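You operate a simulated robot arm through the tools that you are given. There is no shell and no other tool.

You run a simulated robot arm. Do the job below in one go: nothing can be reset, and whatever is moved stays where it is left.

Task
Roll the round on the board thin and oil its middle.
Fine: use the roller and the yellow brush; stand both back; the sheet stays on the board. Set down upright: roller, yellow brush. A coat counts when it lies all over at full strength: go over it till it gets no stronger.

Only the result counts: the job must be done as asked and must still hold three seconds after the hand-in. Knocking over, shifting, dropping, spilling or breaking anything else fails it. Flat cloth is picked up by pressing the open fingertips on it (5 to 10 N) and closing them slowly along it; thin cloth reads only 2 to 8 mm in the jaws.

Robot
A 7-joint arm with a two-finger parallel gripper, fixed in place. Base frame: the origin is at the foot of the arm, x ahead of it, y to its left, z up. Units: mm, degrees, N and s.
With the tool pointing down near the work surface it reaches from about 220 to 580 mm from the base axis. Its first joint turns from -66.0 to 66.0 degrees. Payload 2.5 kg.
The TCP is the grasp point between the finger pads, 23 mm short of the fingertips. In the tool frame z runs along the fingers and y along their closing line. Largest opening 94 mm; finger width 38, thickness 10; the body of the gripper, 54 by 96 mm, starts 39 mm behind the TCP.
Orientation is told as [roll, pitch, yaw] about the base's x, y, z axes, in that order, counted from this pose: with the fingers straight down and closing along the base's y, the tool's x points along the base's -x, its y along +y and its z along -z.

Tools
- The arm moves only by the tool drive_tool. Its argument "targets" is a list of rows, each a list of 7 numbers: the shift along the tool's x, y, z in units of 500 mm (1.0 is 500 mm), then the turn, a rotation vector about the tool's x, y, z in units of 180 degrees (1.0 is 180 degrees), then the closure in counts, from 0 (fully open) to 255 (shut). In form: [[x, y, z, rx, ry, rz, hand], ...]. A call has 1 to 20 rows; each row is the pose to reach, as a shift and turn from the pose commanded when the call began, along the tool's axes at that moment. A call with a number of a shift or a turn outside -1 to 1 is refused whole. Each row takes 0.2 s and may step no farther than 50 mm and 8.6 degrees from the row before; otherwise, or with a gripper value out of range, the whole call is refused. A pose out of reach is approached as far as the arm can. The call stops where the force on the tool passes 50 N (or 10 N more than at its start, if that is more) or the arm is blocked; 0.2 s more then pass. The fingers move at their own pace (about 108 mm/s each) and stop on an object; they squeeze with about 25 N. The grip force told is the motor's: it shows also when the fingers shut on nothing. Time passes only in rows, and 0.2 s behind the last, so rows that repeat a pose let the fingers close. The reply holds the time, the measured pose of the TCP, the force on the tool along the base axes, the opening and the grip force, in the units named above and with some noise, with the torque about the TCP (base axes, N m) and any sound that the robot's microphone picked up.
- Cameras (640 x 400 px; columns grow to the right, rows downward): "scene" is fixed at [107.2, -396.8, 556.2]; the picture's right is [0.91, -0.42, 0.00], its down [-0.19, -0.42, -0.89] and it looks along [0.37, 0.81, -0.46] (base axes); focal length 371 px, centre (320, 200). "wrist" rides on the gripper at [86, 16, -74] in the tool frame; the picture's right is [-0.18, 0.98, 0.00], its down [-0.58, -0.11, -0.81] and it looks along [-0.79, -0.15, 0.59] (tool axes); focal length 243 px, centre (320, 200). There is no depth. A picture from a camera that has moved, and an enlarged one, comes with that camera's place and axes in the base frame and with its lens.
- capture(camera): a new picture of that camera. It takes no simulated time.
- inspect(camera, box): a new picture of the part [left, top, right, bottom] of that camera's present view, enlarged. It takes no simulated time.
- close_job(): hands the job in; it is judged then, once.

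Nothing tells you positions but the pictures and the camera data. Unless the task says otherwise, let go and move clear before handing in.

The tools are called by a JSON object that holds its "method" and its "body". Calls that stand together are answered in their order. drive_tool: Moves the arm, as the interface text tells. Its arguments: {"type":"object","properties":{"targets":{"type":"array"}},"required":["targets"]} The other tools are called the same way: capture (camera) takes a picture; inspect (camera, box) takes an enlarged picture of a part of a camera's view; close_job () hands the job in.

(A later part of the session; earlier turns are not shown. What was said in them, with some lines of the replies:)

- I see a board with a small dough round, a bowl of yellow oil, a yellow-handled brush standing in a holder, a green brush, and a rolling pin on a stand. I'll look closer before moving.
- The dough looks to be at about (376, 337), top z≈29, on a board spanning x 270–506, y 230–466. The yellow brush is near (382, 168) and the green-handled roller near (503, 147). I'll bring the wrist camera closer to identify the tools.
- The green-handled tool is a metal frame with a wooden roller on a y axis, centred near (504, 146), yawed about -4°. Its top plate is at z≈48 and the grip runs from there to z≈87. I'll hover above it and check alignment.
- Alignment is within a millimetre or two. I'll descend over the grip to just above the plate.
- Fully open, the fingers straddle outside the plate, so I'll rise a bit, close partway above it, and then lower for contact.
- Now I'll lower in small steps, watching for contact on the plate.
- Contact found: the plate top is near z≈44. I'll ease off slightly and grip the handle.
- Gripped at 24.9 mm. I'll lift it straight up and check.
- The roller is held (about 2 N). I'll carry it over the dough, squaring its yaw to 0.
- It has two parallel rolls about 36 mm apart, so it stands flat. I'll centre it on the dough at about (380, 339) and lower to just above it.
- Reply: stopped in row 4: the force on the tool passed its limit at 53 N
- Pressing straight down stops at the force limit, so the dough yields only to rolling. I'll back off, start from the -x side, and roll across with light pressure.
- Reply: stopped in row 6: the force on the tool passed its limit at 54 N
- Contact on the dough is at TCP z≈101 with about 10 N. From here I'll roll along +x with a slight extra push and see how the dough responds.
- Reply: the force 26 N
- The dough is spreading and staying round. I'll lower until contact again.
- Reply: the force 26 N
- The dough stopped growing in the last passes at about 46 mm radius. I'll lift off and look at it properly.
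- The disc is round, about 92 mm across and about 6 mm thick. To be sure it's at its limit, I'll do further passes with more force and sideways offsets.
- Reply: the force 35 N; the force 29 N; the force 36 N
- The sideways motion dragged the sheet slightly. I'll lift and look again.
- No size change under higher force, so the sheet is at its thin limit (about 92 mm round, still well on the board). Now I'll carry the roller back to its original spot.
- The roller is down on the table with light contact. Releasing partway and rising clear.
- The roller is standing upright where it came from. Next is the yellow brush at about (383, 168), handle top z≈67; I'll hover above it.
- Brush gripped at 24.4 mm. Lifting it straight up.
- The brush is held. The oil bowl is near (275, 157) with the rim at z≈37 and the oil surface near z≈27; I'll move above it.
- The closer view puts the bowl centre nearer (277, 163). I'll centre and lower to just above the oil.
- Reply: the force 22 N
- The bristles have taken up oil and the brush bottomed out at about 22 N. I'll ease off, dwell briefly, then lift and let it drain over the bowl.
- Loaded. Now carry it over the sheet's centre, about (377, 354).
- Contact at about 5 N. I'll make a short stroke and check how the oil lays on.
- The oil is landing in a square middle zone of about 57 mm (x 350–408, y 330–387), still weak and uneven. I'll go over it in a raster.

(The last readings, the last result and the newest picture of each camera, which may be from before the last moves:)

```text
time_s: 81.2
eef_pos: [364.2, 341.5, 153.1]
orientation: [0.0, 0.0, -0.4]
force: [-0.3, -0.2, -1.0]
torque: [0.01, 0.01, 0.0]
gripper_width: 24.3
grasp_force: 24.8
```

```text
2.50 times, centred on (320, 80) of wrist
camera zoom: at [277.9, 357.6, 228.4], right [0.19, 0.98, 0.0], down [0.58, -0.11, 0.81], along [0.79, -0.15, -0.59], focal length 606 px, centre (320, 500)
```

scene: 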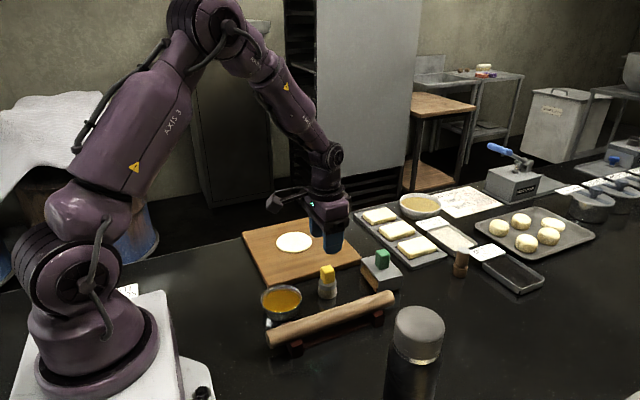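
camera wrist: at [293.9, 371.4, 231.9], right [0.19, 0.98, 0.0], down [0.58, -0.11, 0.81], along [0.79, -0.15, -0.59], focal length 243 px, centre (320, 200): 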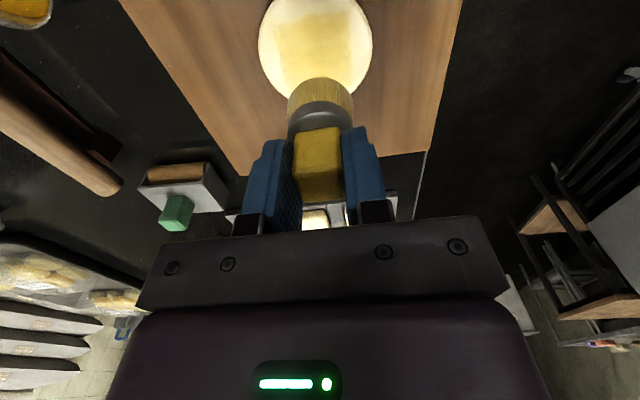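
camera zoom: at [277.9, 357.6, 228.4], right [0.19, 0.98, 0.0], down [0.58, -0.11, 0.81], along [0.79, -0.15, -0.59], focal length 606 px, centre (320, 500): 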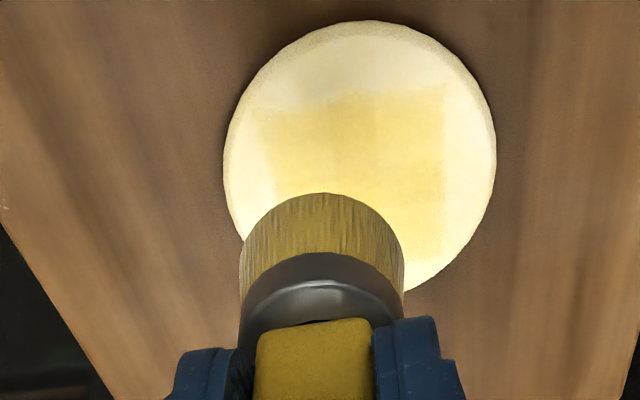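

The coat is now more even. I'll reload the brush and go over it again to make sure it reaches full strength.

{"method": "drive_tool", "body": {"targets": [[0.0243, -0.0514, 0, 0, 0, 0, 255], [0.0486, -0.1027, 0, 0, 0, 0, 255], [0.0729, -0.1541, 0, 0, 0, 0, 255], [0.0973, -0.2055, 0, 0, 0, 0, 255], [0.1216, -0.2569, 0, 0, 0, 0, 255], [0.1459, -0.3082, 0, 0, 0, 0, 255], [0.1702, -0.3596, 0.02, 0, 0, 0, 255], [0.1702, -0.3596, 0.08, 0, 0, 0, 255], [0.1702, -0.3596, 0.11, 0, 0, 0, 255], [0.1702, -0.3596, 0.128, 0, 0, 0, 255], [0.1702, -0.3596, 0.134, 0, 0, 0, 255], [0.1702, -0.3596, 0.134, 0, 0, 0, 255]]}}

{"method": "inspect", "body": {"camera": "scene", "box": [245, 250, 325, 330]}}

{"method": "inspect", "body": {"camera": "wrist", "box": [220, 0, 420, 160]}}

```text
time_s: 83.8
eef_pos: [277.3, 160.7, 86.9]
orientation: [0.1, 0.0, -0.5]
force: [0.2, -0.1, 0.0]
torque: [0.0, 0.0, -0.01]
gripper_width: 24.4
grasp_force: 25.3
```

```text
5.00 times, centred on (285, 290) of scene
camera zoom: at [107.2, -396.8, 556.2], right [0.91, -0.42, 0.0], down [-0.19, -0.42, -0.89], along [0.37, 0.81, -0.46], focal length 1853 px, centre (495, -250)
```

zoom: 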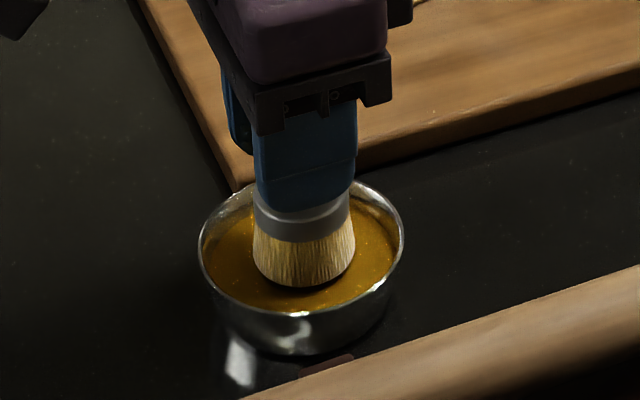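

```text
2.50 times, centred on (320, 80) of wrist
camera zoom: at [190.9, 178.2, 162.1], right [0.19, 0.98, 0.0], down [0.58, -0.11, 0.81], along [0.79, -0.15, -0.59], focal length 606 px, centre (320, 500)
```

zoom: 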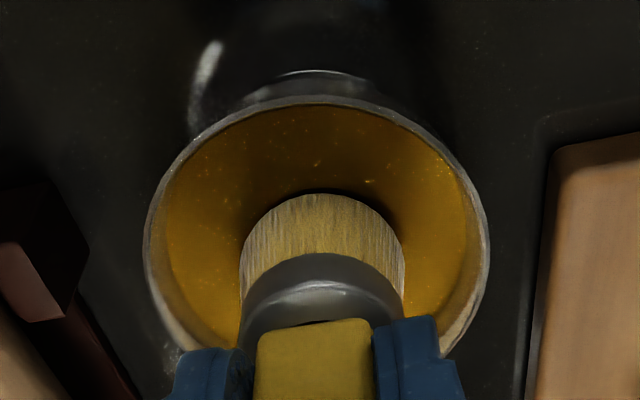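

{"method": "drive_tool", "body": {"targets": [[0, 0.002, 0.004, 0, 0, 0, 255], [0, 0.002, 0.007, 0, 0, 0, 255], [0, 0.002, 0.007, 0, 0, 0, 255]]}}

{"method": "inspect", "body": {"camera": "scene", "box": [245, 250, 325, 330]}}

```text
time_s: 84.6
eef_pos: [277.5, 163.1, 83.0]
orientation: [0.1, 0.0, -0.5]
force: [0.5, -0.1, 0.1]
torque: [-0.03, 0.04, -0.03]
gripper_width: 24.6
grasp_force: 24.8
```

```text
5.00 times, centred on (285, 290) of scene
camera zoom: at [107.2, -396.8, 556.2], right [0.91, -0.42, 0.0], down [-0.19, -0.42, -0.89], along [0.37, 0.81, -0.46], focal length 1853 px, centre (495, -250)
```

zoom: 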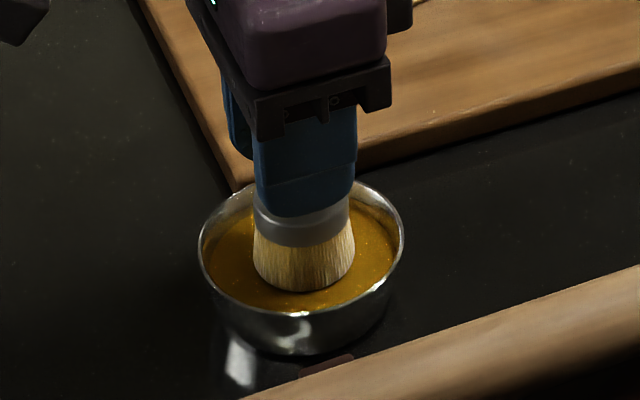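

{"method": "drive_tool", "body": {"targets": [[0, 0, 0.002, 0, 0, 0, 255], [0, 0, 0.003, 0, 0, 0, 255], [0, 0, 0.003, 0, 0, 0, 255], [0, 0, 0.003, 0, 0, 0, 255]]}}

{"method": "inspect", "body": {"camera": "scene", "box": [245, 250, 325, 330]}}

```text
time_s: 85.6
eef_pos: [278.4, 163.0, 80.5]
orientation: [0.2, 0.0, -0.5]
force: [-3.6, 0.5, 13.6]
torque: [0.0, 0.26, 0.02]
gripper_width: 24.3
grasp_force: 25.2
```

```text
5.00 times, centred on (285, 290) of scene
camera zoom: at [107.2, -396.8, 556.2], right [0.91, -0.42, 0.0], down [-0.19, -0.42, -0.89], along [0.37, 0.81, -0.46], focal length 1853 px, centre (495, -250)
```

zoom: 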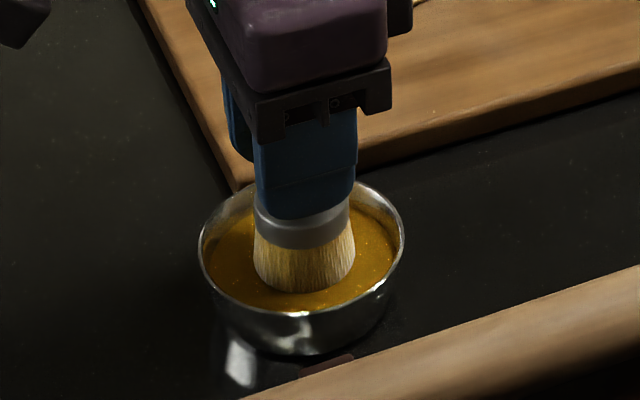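

{"method": "drive_tool", "body": {"targets": [[0, 0, -0.004, 0, 0, 0, 255], [0, 0, -0.04, 0, 0, 0, 255], [0, 0, -0.07, 0, 0, 0, 255], [0, 0, -0.09, 0, 0, 0, 255], [0, 0, -0.1, 0, 0, 0, 255], [0, 0, -0.1, 0, 0, 0, 255], [0, 0, -0.1, 0, 0, 0, 255], [-0.024, 0.0508, -0.1, 0, 0, 0, 255], [-0.048, 0.1016, -0.1, 0, 0, 0, 255], [-0.072, 0.1524, -0.1, 0, 0, 0, 255], [-0.096, 0.2032, -0.1, 0, 0, 0, 255], [-0.12, 0.254, -0.1, 0, 0, 0, 255], [-0.144, 0.3048, -0.1, 0, 0, 0, 255], [-0.1677, 0.3555, -0.1, 0, 0, 0, 255], [-0.1677, 0.3555, -0.06, 0, 0, 0, 255], [-0.1677, 0.3555, -0.03, 0, 0, 0, 255], [-0.1677, 0.3555, -0.022, 0, 0, 0, 255], [-0.1677, 0.3555, -0.018, 0, 0, 0, 255], [-0.1677, 0.3555, -0.018, 0, 0, 0, 255]]}}

{"method": "inspect", "body": {"camera": "scene", "box": [260, 200, 340, 270]}}

```text
time_s: 89.6
eef_pos: [361.4, 340.8, 89.7]
orientation: [0.2, 0.0, -0.5]
force: [0.7, 0.0, -0.8]
torque: [0.01, -0.02, 0.02]
gripper_width: 24.3
grasp_force: 25.1
```

```text
5.71 times, centred on (300, 235) of scene
camera zoom: at [107.2, -396.8, 556.2], right [0.91, -0.42, 0.0], down [-0.19, -0.42, -0.89], along [0.37, 0.81, -0.46], focal length 2118 px, centre (434, 0)
```

zoom: 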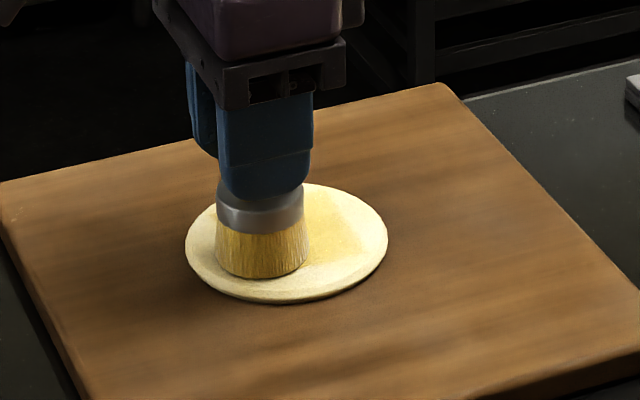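

{"method": "drive_tool", "body": {"targets": [[-0.002, 0, 0.002, 0, 0, 0, 255], [-0.002, 0, 0.004, 0, 0, 0, 255], [-0.002, 0, 0.004, 0, 0, 0, 255]]}}

```text
time_s: 90.4
eef_pos: [364.7, 341.6, 88.9]
orientation: [0.0, 0.0, -0.4]
force: [-1.5, -1.1, 4.3]
torque: [-0.1, 0.05, -0.03]
gripper_width: 24.4
grasp_force: 24.8
```

{"method": "drive_tool", "body": {"targets": [[-0.0214, 0, 0.0006, 0, 0, 0, 255], [-0.0426, 0, 0.0006, 0, 0, 0, 255], [-0.064, 0, 0.0006, 0, 0, 0, 255], [-0.064, 0.02, 0.0006, 0, 0, 0, 255], [-0.0426, 0.02, 0.0006, 0, 0, 0, 255], [-0.0214, 0.02, 0.0006, 0, 0, 0, 255], [0, 0.02, 0.0006, 0, 0, 0, 255], [0, 0.04, 0.0006, 0, 0, 0, 255], [-0.0214, 0.04, 0.0006, 0, 0, 0, 255], [-0.0426, 0.04, 0.0006, 0, 0, 0, 255], [-0.064, 0.04, 0.0006, 0, 0, 0, 255], [-0.064, 0.06, 0.0006, 0, 0, 0, 255], [-0.0426, 0.06, 0.0006, 0, 0, 0, 255], [-0.0214, 0.06, 0.0006, 0, 0, 0, 255], [0, 0.06, 0.0006, 0, 0, 0, 255]]}}

{"method": "inspect", "body": {"camera": "scene", "box": [260, 200, 340, 270]}}

```text
time_s: 93.6
eef_pos: [363.3, 370.2, 87.6]
orientation: [0.0, -0.1, -0.6]
force: [3.1, -0.8, 6.2]
torque: [0.03, -0.25, 0.01]
gripper_width: 24.2
grasp_force: 24.6
```

```text
5.71 times, centred on (300, 235) of scene
camera zoom: at [107.2, -396.8, 556.1], right [0.91, -0.42, 0.0], down [-0.19, -0.42, -0.89], along [0.37, 0.81, -0.46], focal length 2118 px, centre (434, 0)
```

zoom: 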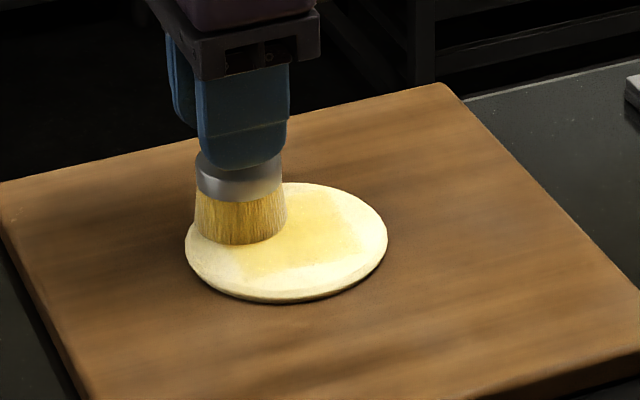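

{"method": "drive_tool", "body": {"targets": [[0, -0.01, 0.0004, 0, 0, 0, 255], [-0.0214, -0.01, 0.0004, 0, 0, 0, 255], [-0.0426, -0.01, 0.0004, 0, 0, 0, 255], [-0.064, -0.01, 0.0004, 0, 0, 0, 255], [-0.064, -0.03, 0.0004, 0, 0, 0, 255], [-0.0426, -0.03, 0.0004, 0, 0, 0, 255], [-0.0214, -0.03, 0.0004, 0, 0, 0, 255], [0, -0.03, 0.0004, 0, 0, 0, 255], [0, -0.05, 0.0004, 0, 0, 0, 255], [-0.0214, -0.05, 0.0004, 0, 0, 0, 255], [-0.0426, -0.05, 0.0004, 0, 0, 0, 255], [-0.064, -0.05, 0.0004, 0, 0, 0, 255], [-0.064, -0.062, 0.0004, 0, 0, 0, 255], [-0.0426, -0.062, 0.0004, 0, 0, 0, 255], [-0.0214, -0.062, 0.0004, 0, 0, 0, 255], [0, -0.062, 0.0004, 0, 0, 0, 255]]}}

```text
time_s: 97.0
eef_pos: [365.3, 340.1, 88.5]
orientation: [0.1, -0.2, -0.6]
force: [5.3, -0.8, 10.4]
torque: [-0.06, -0.4, 0.01]
gripper_width: 24.3
grasp_force: 25.1
```

{"method": "drive_tool", "body": {"targets": [[0, 0, -0.03, 0, 0, 0, 255], [0, 0, -0.08, 0, 0, 0, 255], [0, 0, -0.13, 0, 0, 0, 255], [0, 0, -0.13, 0, 0, 0, 255]]}}

{"method": "inspect", "body": {"camera": "scene", "box": [280, 228, 320, 256]}}

{"method": "inspect", "body": {"camera": "wrist", "box": [220, 0, 420, 160]}}

```text
time_s: 98.0
eef_pos: [363.5, 339.0, 152.1]
orientation: [0.1, 0.1, -0.5]
force: [0.0, 0.7, 0.0]
torque: [0.0, -0.01, 0.03]
gripper_width: 24.3
grasp_force: 25.2
```

```text
14.29 times, centred on (300, 242) of scene
camera zoom: at [107.2, -396.8, 556.2], right [0.91, -0.42, 0.0], down [-0.19, -0.42, -0.89], along [0.37, 0.81, -0.46], focal length 5295 px, centre (606, -400)
```

zoom: 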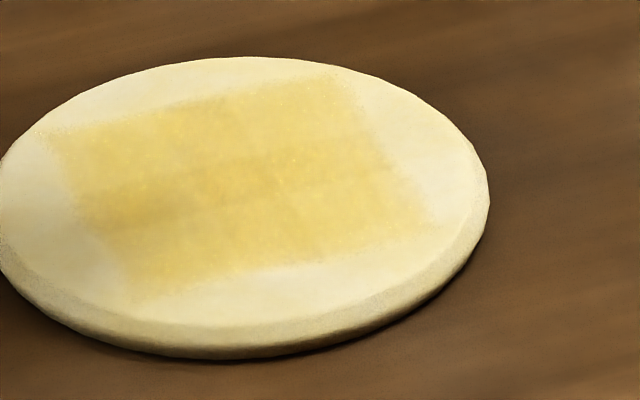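

```text
2.50 times, centred on (320, 80) of wrist
camera zoom: at [276.7, 356.1, 227.0], right [0.19, 0.98, 0.0], down [0.58, -0.11, 0.81], along [0.79, -0.15, -0.59], focal length 606 px, centre (320, 500)
```

zoom: 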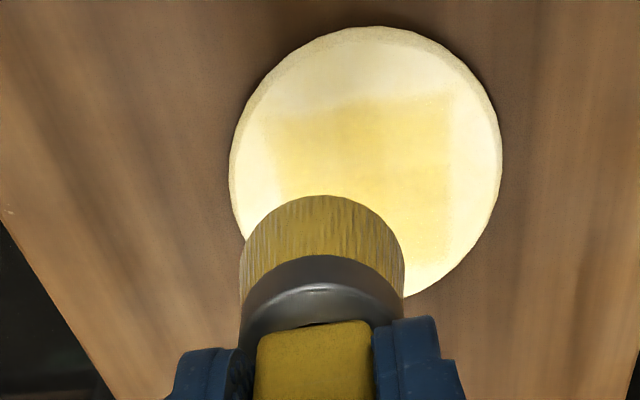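

The coat looks unchanged from the previous look, i.e. saturated in the middle. I'll back the brush away to check edges and corners with the wrist camera.

{"method": "drive_tool", "body": {"targets": [[0.06, 0.02, 0, 0, 0, 0, 255], [0.12, 0.03, 0, 0, 0, 0, 255], [0.16, 0.03, 0, 0, 0, 0, 255], [0.16, 0.03, 0, 0, 0, 0, 255]]}}

{"method": "inspect", "body": {"camera": "wrist", "box": [260, 20, 420, 130]}}

{"method": "capture", "body": {"camera": "wrist"}}

{"method": "inspect", "body": {"camera": "scene", "box": [270, 220, 326, 260]}}

```text
time_s: 99.0
eef_pos: [282.0, 355.4, 152.9]
orientation: [0.1, 0.0, -0.5]
force: [0.5, -0.2, -0.4]
torque: [-0.01, 0.0, 0.02]
gripper_width: 24.0
grasp_force: 25.6
```

```text
3.64 times, centred on (340, 75) of wrist
camera zoom: at [195.8, 371.7, 227.3], right [0.19, 0.98, 0.0], down [0.58, -0.12, 0.81], along [0.79, -0.15, -0.59], focal length 882 px, centre (247, 654)
```

zoom: 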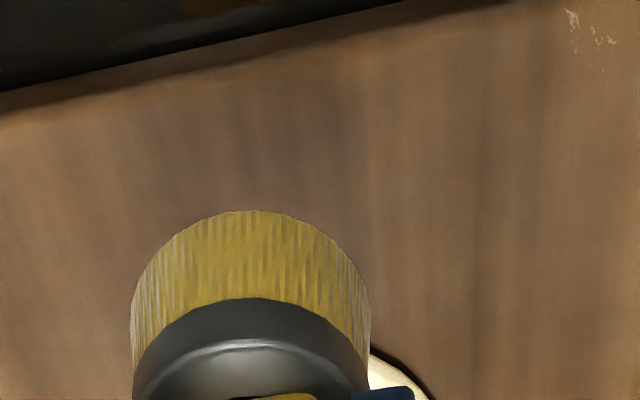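

```text
taken
camera wrist: at [195.8, 371.7, 227.3], right [0.19, 0.98, 0.0], down [0.58, -0.12, 0.81], along [0.79, -0.15, -0.59], focal length 243 px, centre (320, 200)
```

wrist: 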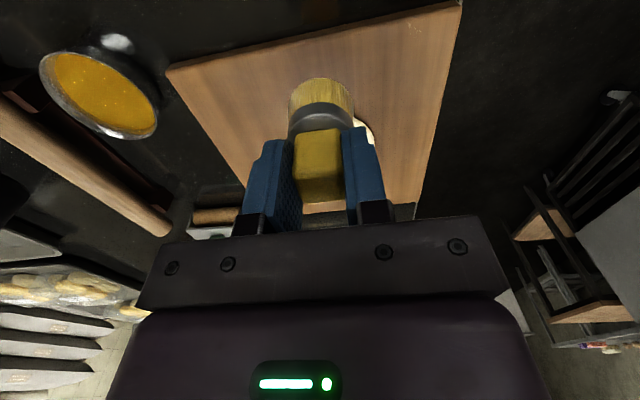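

```text
10.00 times, centred on (298, 240) of scene
camera zoom: at [107.2, -396.8, 556.2], right [0.91, -0.42, 0.0], down [-0.19, -0.42, -0.89], along [0.37, 0.81, -0.46], focal length 3706 px, centre (540, -200)
```

zoom: 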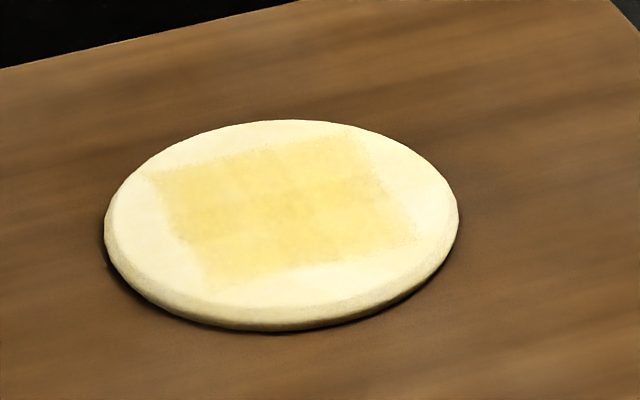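

{"method": "drive_tool", "body": {"targets": [[0.001, -0.064, 0, 0, 0, 0, 255], [0.002, -0.128, 0, 0, 0, 0, 255], [0.003, -0.192, 0, 0, 0, 0, 255], [0.004, -0.256, 0, 0, 0, 0, 255], [0.005, -0.32, 0, 0, 0, 0, 255], [0.0053, -0.3849, 0, 0, 0, 0, 255], [0.0053, -0.3849, 0, 0, 0, 0, 255]]}}

{"method": "inspect", "body": {"camera": "wrist", "box": [460, 70, 620, 180]}}

{"method": "inspect", "body": {"camera": "wrist", "box": [220, 0, 420, 160]}}

```text
time_s: 100.6
eef_pos: [279.5, 162.1, 155.1]
orientation: [0.1, -0.1, -0.4]
force: [-1.0, 0.5, -0.9]
torque: [0.0, 0.0, 0.0]
gripper_width: 24.3
grasp_force: 25.1
```

```text
3.64 times, centred on (540, 125) of wrist
camera zoom: at [193.1, 179.6, 229.3], right [0.19, 0.98, 0.0], down [0.58, -0.11, 0.81], along [0.79, -0.15, -0.59], focal length 882 px, centre (-480, 473)
```

zoom: 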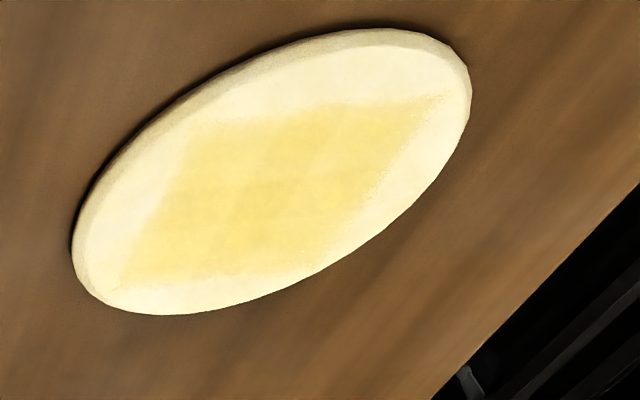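

```text
2.50 times, centred on (320, 80) of wrist
camera zoom: at [193.1, 179.6, 229.3], right [0.19, 0.98, 0.0], down [0.58, -0.11, 0.81], along [0.79, -0.15, -0.59], focal length 606 px, centre (320, 500)
```

zoom: 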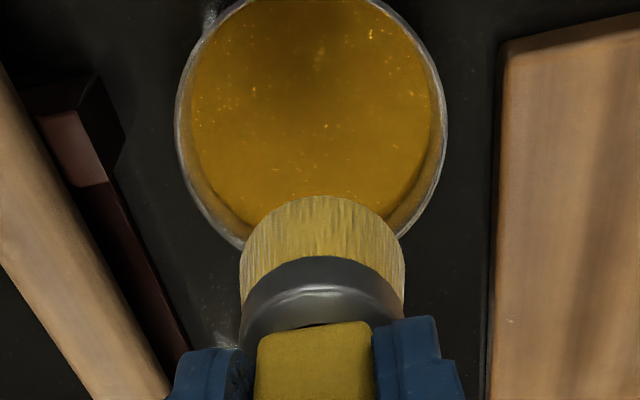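

The zone corners look slightly weaker, so I'll reload and make a wider pass to cover them.

{"method": "drive_tool", "body": {"targets": [[0.002, 0.001, 0.05, 0, 0, 0, 255], [0.002, 0.001, 0.1, 0, 0, 0, 255], [0.002, 0.001, 0.13, 0, 0, 0, 255], [0.002, 0.001, 0.142, 0, 0, 0, 255], [0.002, 0.001, 0.142, 0, 0, 0, 255]]}}

```text
time_s: 101.8
eef_pos: [278.5, 163.9, 81.9]
orientation: [0.0, 0.0, -0.5]
force: [0.0, -0.3, 0.4]
torque: [0.02, 0.0, 0.0]
gripper_width: 24.5
grasp_force: 25.3
```

{"method": "drive_tool", "body": {"targets": [[0, 0, 0.002, 0, 0, 0, 255], [0, 0, 0.004, 0, 0, 0, 255], [0, 0, 0.004, 0, 0, 0, 255], [0, 0, 0.004, 0, 0, 0, 255]]}}

{"method": "inspect", "body": {"camera": "scene", "box": [245, 250, 325, 330]}}

```text
time_s: 102.8
eef_pos: [278.8, 164.8, 80.0]
orientation: [0.2, -0.1, -0.6]
force: [-0.6, -0.9, 23.6]
torque: [-0.09, -0.14, -0.01]
gripper_width: 24.5
grasp_force: 25.2
```

```text
5.00 times, centred on (285, 290) of scene
camera zoom: at [107.2, -396.8, 556.1], right [0.91, -0.42, 0.0], down [-0.19, -0.42, -0.89], along [0.37, 0.81, -0.46], focal length 1853 px, centre (495, -250)
```

zoom: 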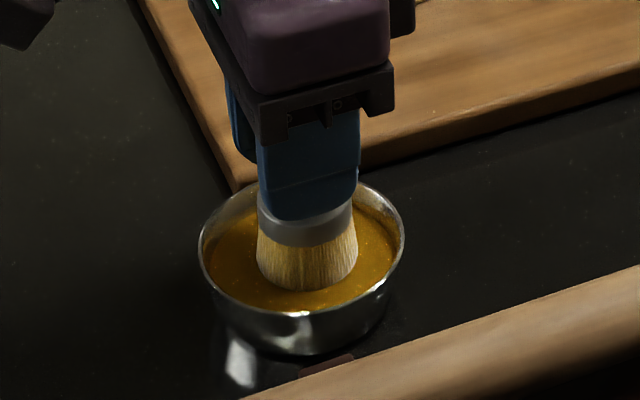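

{"method": "drive_tool", "body": {"targets": [[0, 0, -0.005, 0, 0, 0, 255], [0, 0, -0.04, 0, 0, 0, 255], [0, 0, -0.07, 0, 0, 0, 255], [0, 0, -0.09, 0, 0, 0, 255], [0, 0, -0.1, 0, 0, 0, 255], [0, 0, -0.1, 0, 0, 0, 255], [0, 0, -0.1, 0, 0, 0, 255], [-0.0227, 0.0499, -0.1, 0, 0, 0, 255], [-0.0454, 0.0998, -0.1, 0, 0, 0, 255], [-0.0681, 0.1497, -0.1, 0, 0, 0, 255], [-0.0909, 0.1997, -0.1, 0, 0, 0, 255], [-0.1136, 0.2496, -0.1, 0, 0, 0, 255], [-0.1363, 0.2995, -0.1, 0, 0, 0, 255], [-0.159, 0.3494, -0.1, 0, 0, 0, 255], [-0.159, 0.3494, -0.06, 0, 0, 0, 255], [-0.159, 0.3494, -0.03, 0, 0, 0, 255], [-0.159, 0.3494, -0.022, 0, 0, 0, 255], [-0.159, 0.3494, -0.018, 0, 0, 0, 255], [-0.159, 0.3494, -0.018, 0, 0, 0, 255]]}}

```text
time_s: 106.8
eef_pos: [359.3, 336.0, 88.9]
orientation: [0.1, 0.0, -0.5]
force: [-0.4, -0.5, -0.8]
torque: [0.01, 0.0, 0.04]
gripper_width: 24.2
grasp_force: 24.8
```

{"method": "drive_tool", "body": {"targets": [[0, 0.003, 0.002, 0, 0, 0, 255], [0, 0.003, 0.003, 0, 0, 0, 255], [0, 0.003, 0.003, 0, 0, 0, 255]]}}

```text
time_s: 107.6
eef_pos: [360.6, 338.7, 86.9]
orientation: [0.1, -0.1, -0.5]
force: [-0.7, -0.6, 2.5]
torque: [-0.02, -0.03, -0.06]
gripper_width: 24.2
grasp_force: 24.9
```

{"method": "drive_tool", "body": {"targets": [[-0.0195, 0, 0.001, 0, 0, 0, 255], [-0.039, 0, 0.001, 0, 0, 0, 255], [-0.0585, 0, 0.001, 0, 0, 0, 255], [-0.078, 0, 0.001, 0, 0, 0, 255], [-0.078, 0.0253, 0.001, 0, 0, 0, 255], [-0.0585, 0.0253, 0.001, 0, 0, 0, 255], [-0.039, 0.0253, 0.001, 0, 0, 0, 255], [-0.0195, 0.0253, 0.001, 0, 0, 0, 255], [0, 0.0253, 0.001, 0, 0, 0, 255], [0, 0.0507, 0.001, 0, 0, 0, 255], [-0.0195, 0.0507, 0.001, 0, 0, 0, 255], [-0.039, 0.0507, 0.001, 0, 0, 0, 255], [-0.0585, 0.0507, 0.001, 0, 0, 0, 255], [-0.078, 0.0507, 0.001, 0, 0, 0, 255], [-0.078, 0.076, 0.001, 0, 0, 0, 255], [-0.0585, 0.076, 0.001, 0, 0, 0, 255], [-0.039, 0.076, 0.001, 0, 0, 0, 255], [-0.0195, 0.076, 0.001, 0, 0, 0, 255], [0, 0.076, 0.001, 0, 0, 0, 255]]}}

{"method": "inspect", "body": {"camera": "scene", "box": [260, 200, 340, 270]}}

```text
time_s: 111.6
eef_pos: [360.6, 377.6, 87.4]
orientation: [0.1, 0.0, -0.6]
force: [2.1, -0.2, 3.2]
torque: [-0.05, -0.21, 0.03]
gripper_width: 24.3
grasp_force: 25.3
```

```text
5.71 times, centred on (300, 235) of scene
camera zoom: at [107.2, -396.8, 556.2], right [0.91, -0.42, 0.0], down [-0.19, -0.42, -0.89], along [0.37, 0.81, -0.46], focal length 2118 px, centre (434, 0)
```

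zoom: 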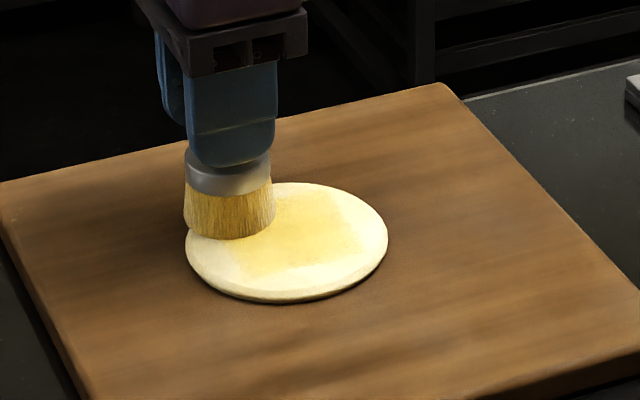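

{"method": "drive_tool", "body": {"targets": [[0, -0.019, 0.0005, 0, 0, 0, 255], [0, -0.038, 0.0005, 0, 0, 0, 255], [0, -0.057, 0.0005, 0, 0, 0, 255], [0, -0.076, 0.0005, 0, 0, 0, 255], [-0.026, -0.076, 0.0005, 0, 0, 0, 255], [-0.026, -0.057, 0.0005, 0, 0, 0, 255], [-0.026, -0.038, 0.0005, 0, 0, 0, 255], [-0.026, -0.019, 0.0005, 0, 0, 0, 255], [-0.026, 0, 0.0005, 0, 0, 0, 255], [-0.052, 0, 0.0005, 0, 0, 0, 255], [-0.052, -0.019, 0.0005, 0, 0, 0, 255], [-0.052, -0.038, 0.0005, 0, 0, 0, 255], [-0.052, -0.057, 0.0005, 0, 0, 0, 255], [-0.052, -0.076, 0.0005, 0, 0, 0, 255], [-0.078, -0.076, 0.0005, 0, 0, 0, 255], [-0.078, -0.057, 0.0005, 0, 0, 0, 255], [-0.078, -0.038, 0.0005, 0, 0, 0, 255], [-0.078, -0.019, 0.0005, 0, 0, 0, 255], [-0.078, 0, 0.0005, 0, 0, 0, 255]]}}

```text
time_s: 115.6
eef_pos: [398.6, 376.9, 86.7]
orientation: [0.0, 0.0, -0.5]
force: [0.2, -2.2, 3.0]
torque: [-0.13, -0.05, -0.03]
gripper_width: 24.1
grasp_force: 25.3
```

{"method": "drive_tool", "body": {"targets": [[0, 0, -0.03, 0, 0, 0, 255], [0, 0, -0.08, 0, 0, 0, 255], [0, 0, -0.13, 0, 0, 0, 255], [0, 0, -0.15, 0, 0, 0, 255], [0, 0, -0.15, 0, 0, 0, 255]]}}

{"method": "inspect", "body": {"camera": "scene", "box": [280, 228, 320, 256]}}

{"method": "inspect", "body": {"camera": "scene", "box": [230, 180, 370, 290]}}

```text
time_s: 116.8
eef_pos: [399.2, 378.2, 162.8]
orientation: [0.1, 0.0, -0.4]
force: [-0.4, 0.6, -0.8]
torque: [-0.01, 0.0, 0.01]
gripper_width: 24.3
grasp_force: 24.8
```

```text
14.29 times, centred on (300, 242) of scene
camera zoom: at [107.2, -396.8, 556.2], right [0.91, -0.42, 0.0], down [-0.19, -0.42, -0.89], along [0.37, 0.81, -0.46], focal length 5295 px, centre (606, -400)
```

zoom: 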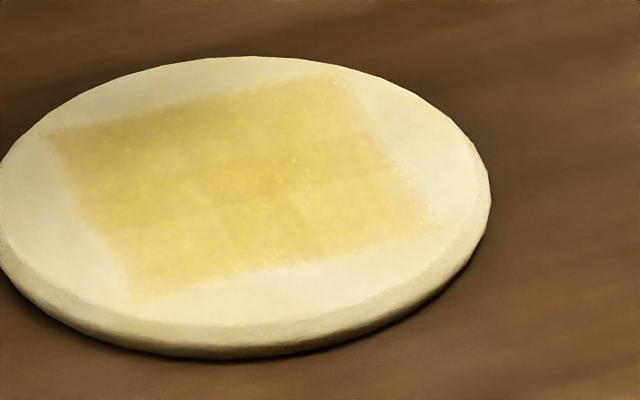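

```text
3.64 times, centred on (300, 235) of scene
camera zoom: at [107.2, -396.8, 556.2], right [0.91, -0.42, 0.0], down [-0.19, -0.42, -0.89], along [0.37, 0.81, -0.46], focal length 1348 px, centre (393, 73)
```

zoom: 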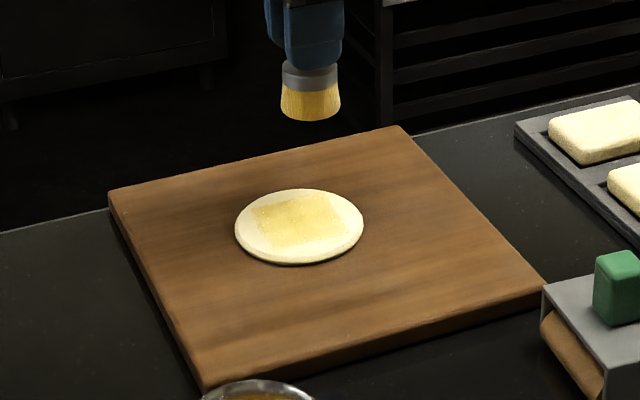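

The coat is now even over the whole zone and no stronger than before, so the oiling is done. I'll take the brush back to its original spot near (383, 167.5).

{"method": "drive_tool", "body": {"targets": [[0.004, -0.0602, 0, 0, 0, 0, 255], [0.008, -0.1204, 0, 0, 0, 0, 255], [0.012, -0.1806, 0, 0, 0, 0, 255], [0.016, -0.2407, 0, 0, 0, 0, 255], [0.02, -0.3009, 0, 0, 0, 0, 255], [0.024, -0.3611, 0.013, 0, 0, 0, 255], [0.0283, -0.4213, 0.026, 0, 0, 0, 255], [0.0283, -0.4213, 0.026, 0, 0, 0, 255]]}}

{"method": "capture", "body": {"camera": "wrist"}}

{"method": "inspect", "body": {"camera": "scene", "box": [240, 200, 400, 330]}}

```text
time_s: 118.6
eef_pos: [383.0, 167.2, 147.9]
orientation: [0.0, 0.0, -0.5]
force: [-0.7, 0.0, -0.7]
torque: [-0.02, -0.02, -0.01]
gripper_width: 24.1
grasp_force: 25.0
```

```text
taken
camera wrist: at [296.9, 183.2, 223.0], right [0.19, 0.98, 0.0], down [0.58, -0.11, 0.81], along [0.79, -0.15, -0.59], focal length 243 px, centre (320, 200)
```

wrist: 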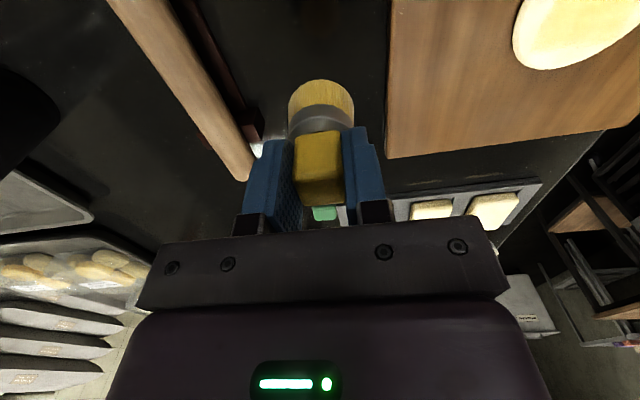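

```text
3.08 times, centred on (320, 265) of scene
camera zoom: at [107.2, -396.8, 556.2], right [0.91, -0.42, 0.0], down [-0.19, -0.42, -0.89], along [0.37, 0.81, -0.46], focal length 1140 px, centre (320, 0)
```

zoom: 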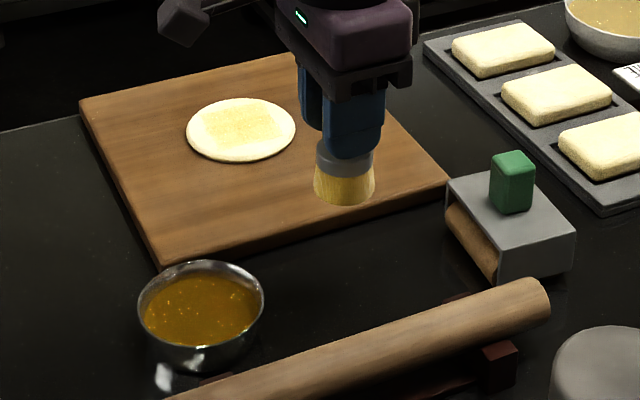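

{"method": "drive_tool", "body": {"targets": [[0, 0, 0.05, 0, 0, 0, 255], [0, 0, 0.1, 0, 0, 0, 255], [0, 0, 0.14, 0, 0, 0, 255], [0, 0, 0.158, 0, 0, 0, 255], [0, 0, 0.158, 0, 0, 0, 255]]}}

{"method": "inspect", "body": {"camera": "scene", "box": [290, 240, 370, 310]}}

```text
time_s: 119.8
eef_pos: [383.2, 167.0, 68.3]
orientation: [0.1, 0.0, -0.4]
force: [-0.2, 0.2, -0.7]
torque: [-0.05, 0.02, 0.01]
gripper_width: 24.3
grasp_force: 24.6
```

```text
5.71 times, centred on (330, 275) of scene
camera zoom: at [107.2, -396.8, 556.2], right [0.91, -0.42, 0.0], down [-0.19, -0.42, -0.89], along [0.37, 0.81, -0.46], focal length 2118 px, centre (263, -229)
```

zoom: 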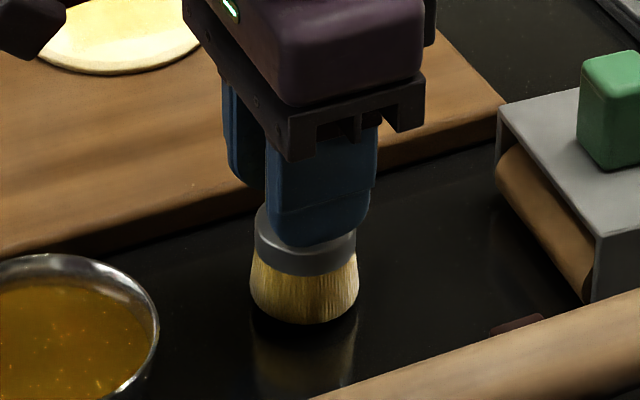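

{"method": "drive_tool", "body": {"targets": [[0, 0, 0.004, 0, 0, 0, 255], [0, 0, 0.008, 0, 0, 0, 255], [0, 0, 0.008, 0, 0, 0, 255]]}}

```text
time_s: 120.6
eef_pos: [383.2, 166.6, 65.7]
orientation: [0.1, -0.1, -0.5]
force: [-0.5, -1.0, -0.9]
torque: [0.02, 0.0, -0.02]
gripper_width: 24.3
grasp_force: 25.5
```

{"method": "drive_tool", "body": {"targets": [[0, 0, 0.002, 0, 0, 0, 255], [0, 0, 0.003, 0, 0, 0, 255], [0, 0, 0.003, 0, 0, 0, 255]]}}

```text
time_s: 121.4
eef_pos: [381.6, 166.0, 64.5]
orientation: [0.1, 0.1, -0.6]
force: [0.6, -0.4, -0.9]
torque: [0.01, -0.03, 0.0]
gripper_width: 24.4
grasp_force: 25.0
```

{"method": "drive_tool", "body": {"targets": [[0, 0, 0.002, 0, 0, 0, 255], [0, 0, 0.002, 0, 0, 0, 255]]}}

```text
time_s: 122.0
eef_pos: [382.2, 164.8, 63.1]
orientation: [0.1, 0.0, -0.5]
force: [0.1, -0.6, -0.9]
torque: [-0.02, -0.01, 0.01]
gripper_width: 24.1
grasp_force: 25.0
```

{"method": "drive_tool", "body": {"targets": [[0, 0, 0.002, 0, 0, 0, 255], [0, 0, 0.002, 0, 0, 0, 255]]}}

{"method": "inspect", "body": {"camera": "scene", "box": [290, 240, 370, 310]}}

```text
time_s: 122.6
eef_pos: [383.5, 166.5, 62.9]
orientation: [0.0, 0.0, -0.6]
force: [-0.7, -0.7, 2.4]
torque: [-0.01, 0.01, 0.0]
gripper_width: 24.3
grasp_force: 25.3
```

```text
5.71 times, centred on (330, 275) of scene
camera zoom: at [107.2, -396.8, 556.2], right [0.91, -0.42, 0.0], down [-0.19, -0.42, -0.89], along [0.37, 0.81, -0.46], focal length 2118 px, centre (263, -229)
```

zoom: 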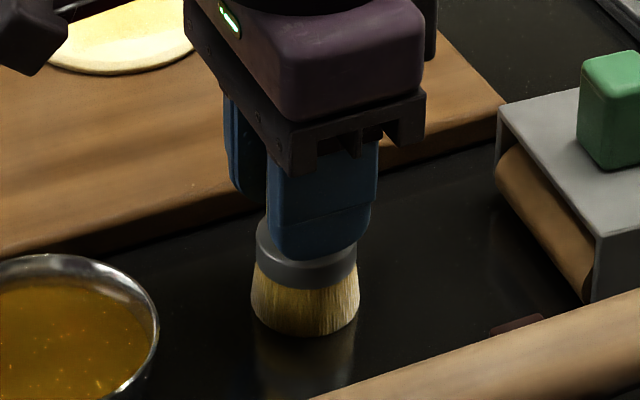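

Brush is touching down. Releasing and lifting clear.

{"method": "drive_tool", "body": {"targets": [[0, 0, 0, 0, 0, 0, 190], [0, 0, 0, 0, 0, 0, 130], [0, 0, 0, 0, 0, 0, 110], [0, 0, 0, 0, 0, 0, 110], [0, 0, -0.03, 0, 0, 0, 110], [0, 0, -0.08, 0, 0, 0, 110], [0, 0, -0.16, 0, 0, 0, 110], [0, 0, -0.24, 0, 0, 0, 110], [0, 0, -0.24, 0, 0, 0, 110]]}}

{"method": "capture", "body": {"camera": "scene"}}

{"method": "inspect", "body": {"camera": "scene", "box": [290, 240, 430, 320]}}

{"method": "capture", "body": {"camera": "wrist"}}

```text
time_s: 124.6
eef_pos: [383.1, 165.9, 186.1]
orientation: [0.1, 0.0, -0.5]
force: [-0.4, -0.3, 0.2]
torque: [0.01, 0.02, 0.03]
gripper_width: 53.4
grasp_force: 0.0
```

```text
taken
```

scene: 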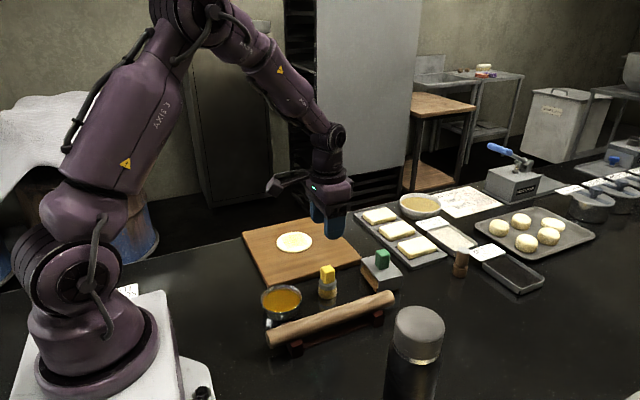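

```text
4.57 times, centred on (360, 280) of scene
camera zoom: at [107.2, -396.8, 556.2], right [0.91, -0.42, 0.0], down [-0.19, -0.42, -0.89], along [0.37, 0.81, -0.46], focal length 1694 px, centre (137, -166)
```

zoom: 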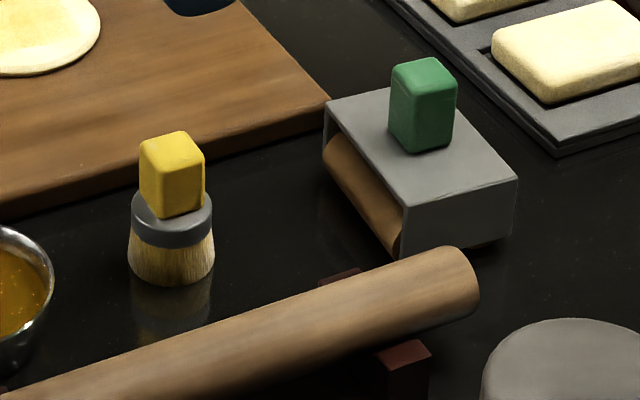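

```text
taken
camera wrist: at [297.3, 182.9, 260.2], right [0.19, 0.98, 0.0], down [0.58, -0.12, 0.81], along [0.79, -0.15, -0.59], focal length 243 px, centre (320, 200)
```

wrist: 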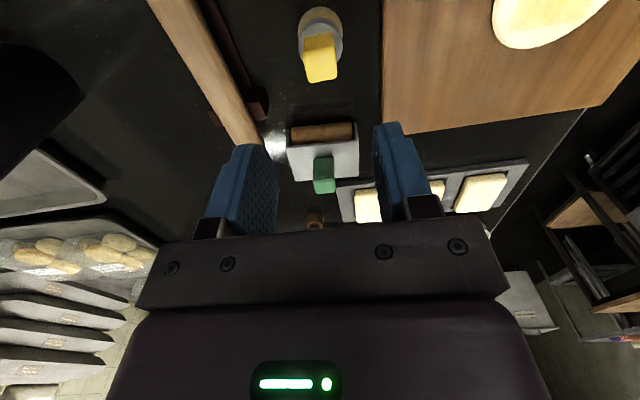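

Both tools stand upright in their places. I'll move up and take a clear look at the sheet before handing in.

{"method": "drive_tool", "body": {"targets": [[0, 0, -0.06, 0, 0, 0, 110], [0.02, 0.06, -0.1, 0, 0, 0, 60], [0.05, 0.13, -0.13, 0, 0, 0, 0], [0.08, 0.2, -0.15, 0, 0, 0, 0], [0.11, 0.27, -0.15, 0, 0, 0, 0], [0.13, 0.33, -0.15, 0, 0, 0, 0], [0.15, 0.38, -0.15, 0, 0, 0, 0], [0.15, 0.38, -0.15, 0, 0, 0, 0]]}}

{"method": "capture", "body": {"camera": "wrist"}}

{"method": "inspect", "body": {"camera": "wrist", "box": [270, 20, 390, 120]}}

{"method": "inspect", "body": {"camera": "scene", "box": [274, 224, 322, 260]}}

```text
time_s: 126.4
eef_pos: [308.8, 355.6, 256.3]
orientation: [0.1, -0.1, -0.4]
force: [-0.4, 0.4, 0.0]
torque: [0.04, 0.01, -0.01]
gripper_width: 94.0
grasp_force: 0.0
```

```text
taken
camera wrist: at [222.3, 372.3, 332.4], right [0.19, 0.98, 0.0], down [0.58, -0.11, 0.81], along [0.79, -0.15, -0.59], focal length 243 px, centre (320, 200)
```

wrist: 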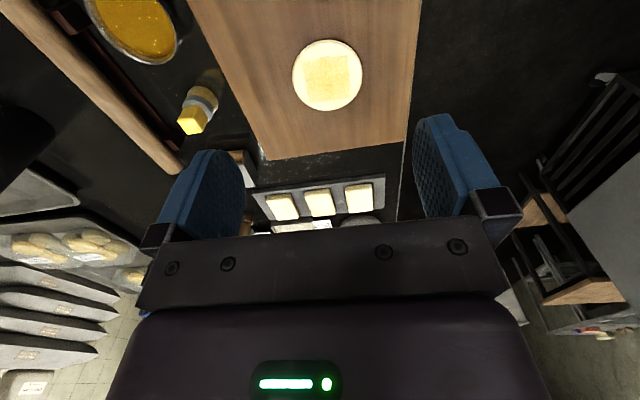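

```text
4.00 times, centred on (330, 70) of wrist
camera zoom: at [222.3, 372.3, 332.4], right [0.19, 0.98, 0.0], down [0.58, -0.11, 0.81], along [0.79, -0.15, -0.59], focal length 970 px, centre (280, 720)
```

zoom: 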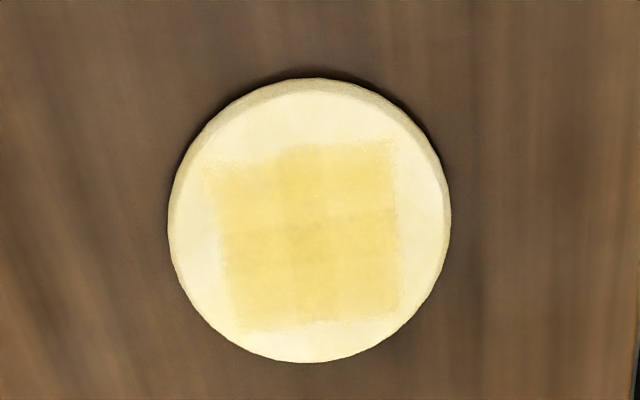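

```text
11.11 times, centred on (298, 242) of scene
camera zoom: at [107.2, -396.7, 556.2], right [0.91, -0.42, 0.0], down [-0.19, -0.42, -0.89], along [0.37, 0.81, -0.46], focal length 4118 px, centre (564, -267)
```

zoom: 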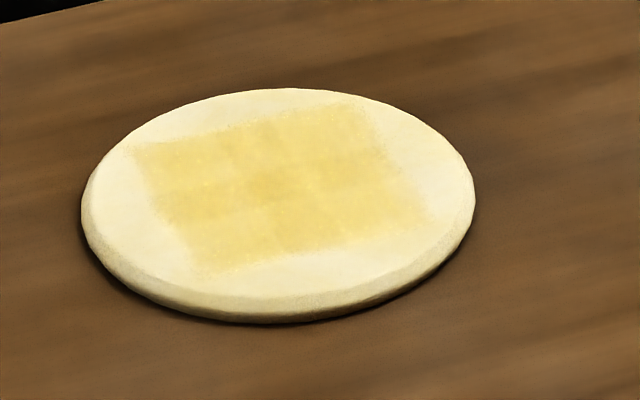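

The sheet is thin, round and on the board, with an even coat over its middle. Both tools stand upright where they started and the hand is clear, so I'm handing in.

{"method": "close_job", "body": {}}

```text
The job is handed in.
```

I rolled the round out thin, oiled its middle, and handed the job in; I haven't seen a verdict.

- **Dough:** it is now a round sheet about 92 mm across and roughly 6 mm thick. Further rolling at up to about 36 N made it no thinner. One sideways pass dragged it about 12 mm across the board, but it is still well inside the edges.
- **Oil:** the coat covers a square of about 57 mm in the middle, and the rim is clean. I loaded the brush three times and went over it until it looked no stronger. I judged that from the pictures, by eye.
- **Tools:** I took "the roller" to be the green-handled tool, not the rolling pin, which I left alone. It and the yellow brush are standing upright in their original spots.

I saw no spills, and nothing else appeared to have moved.
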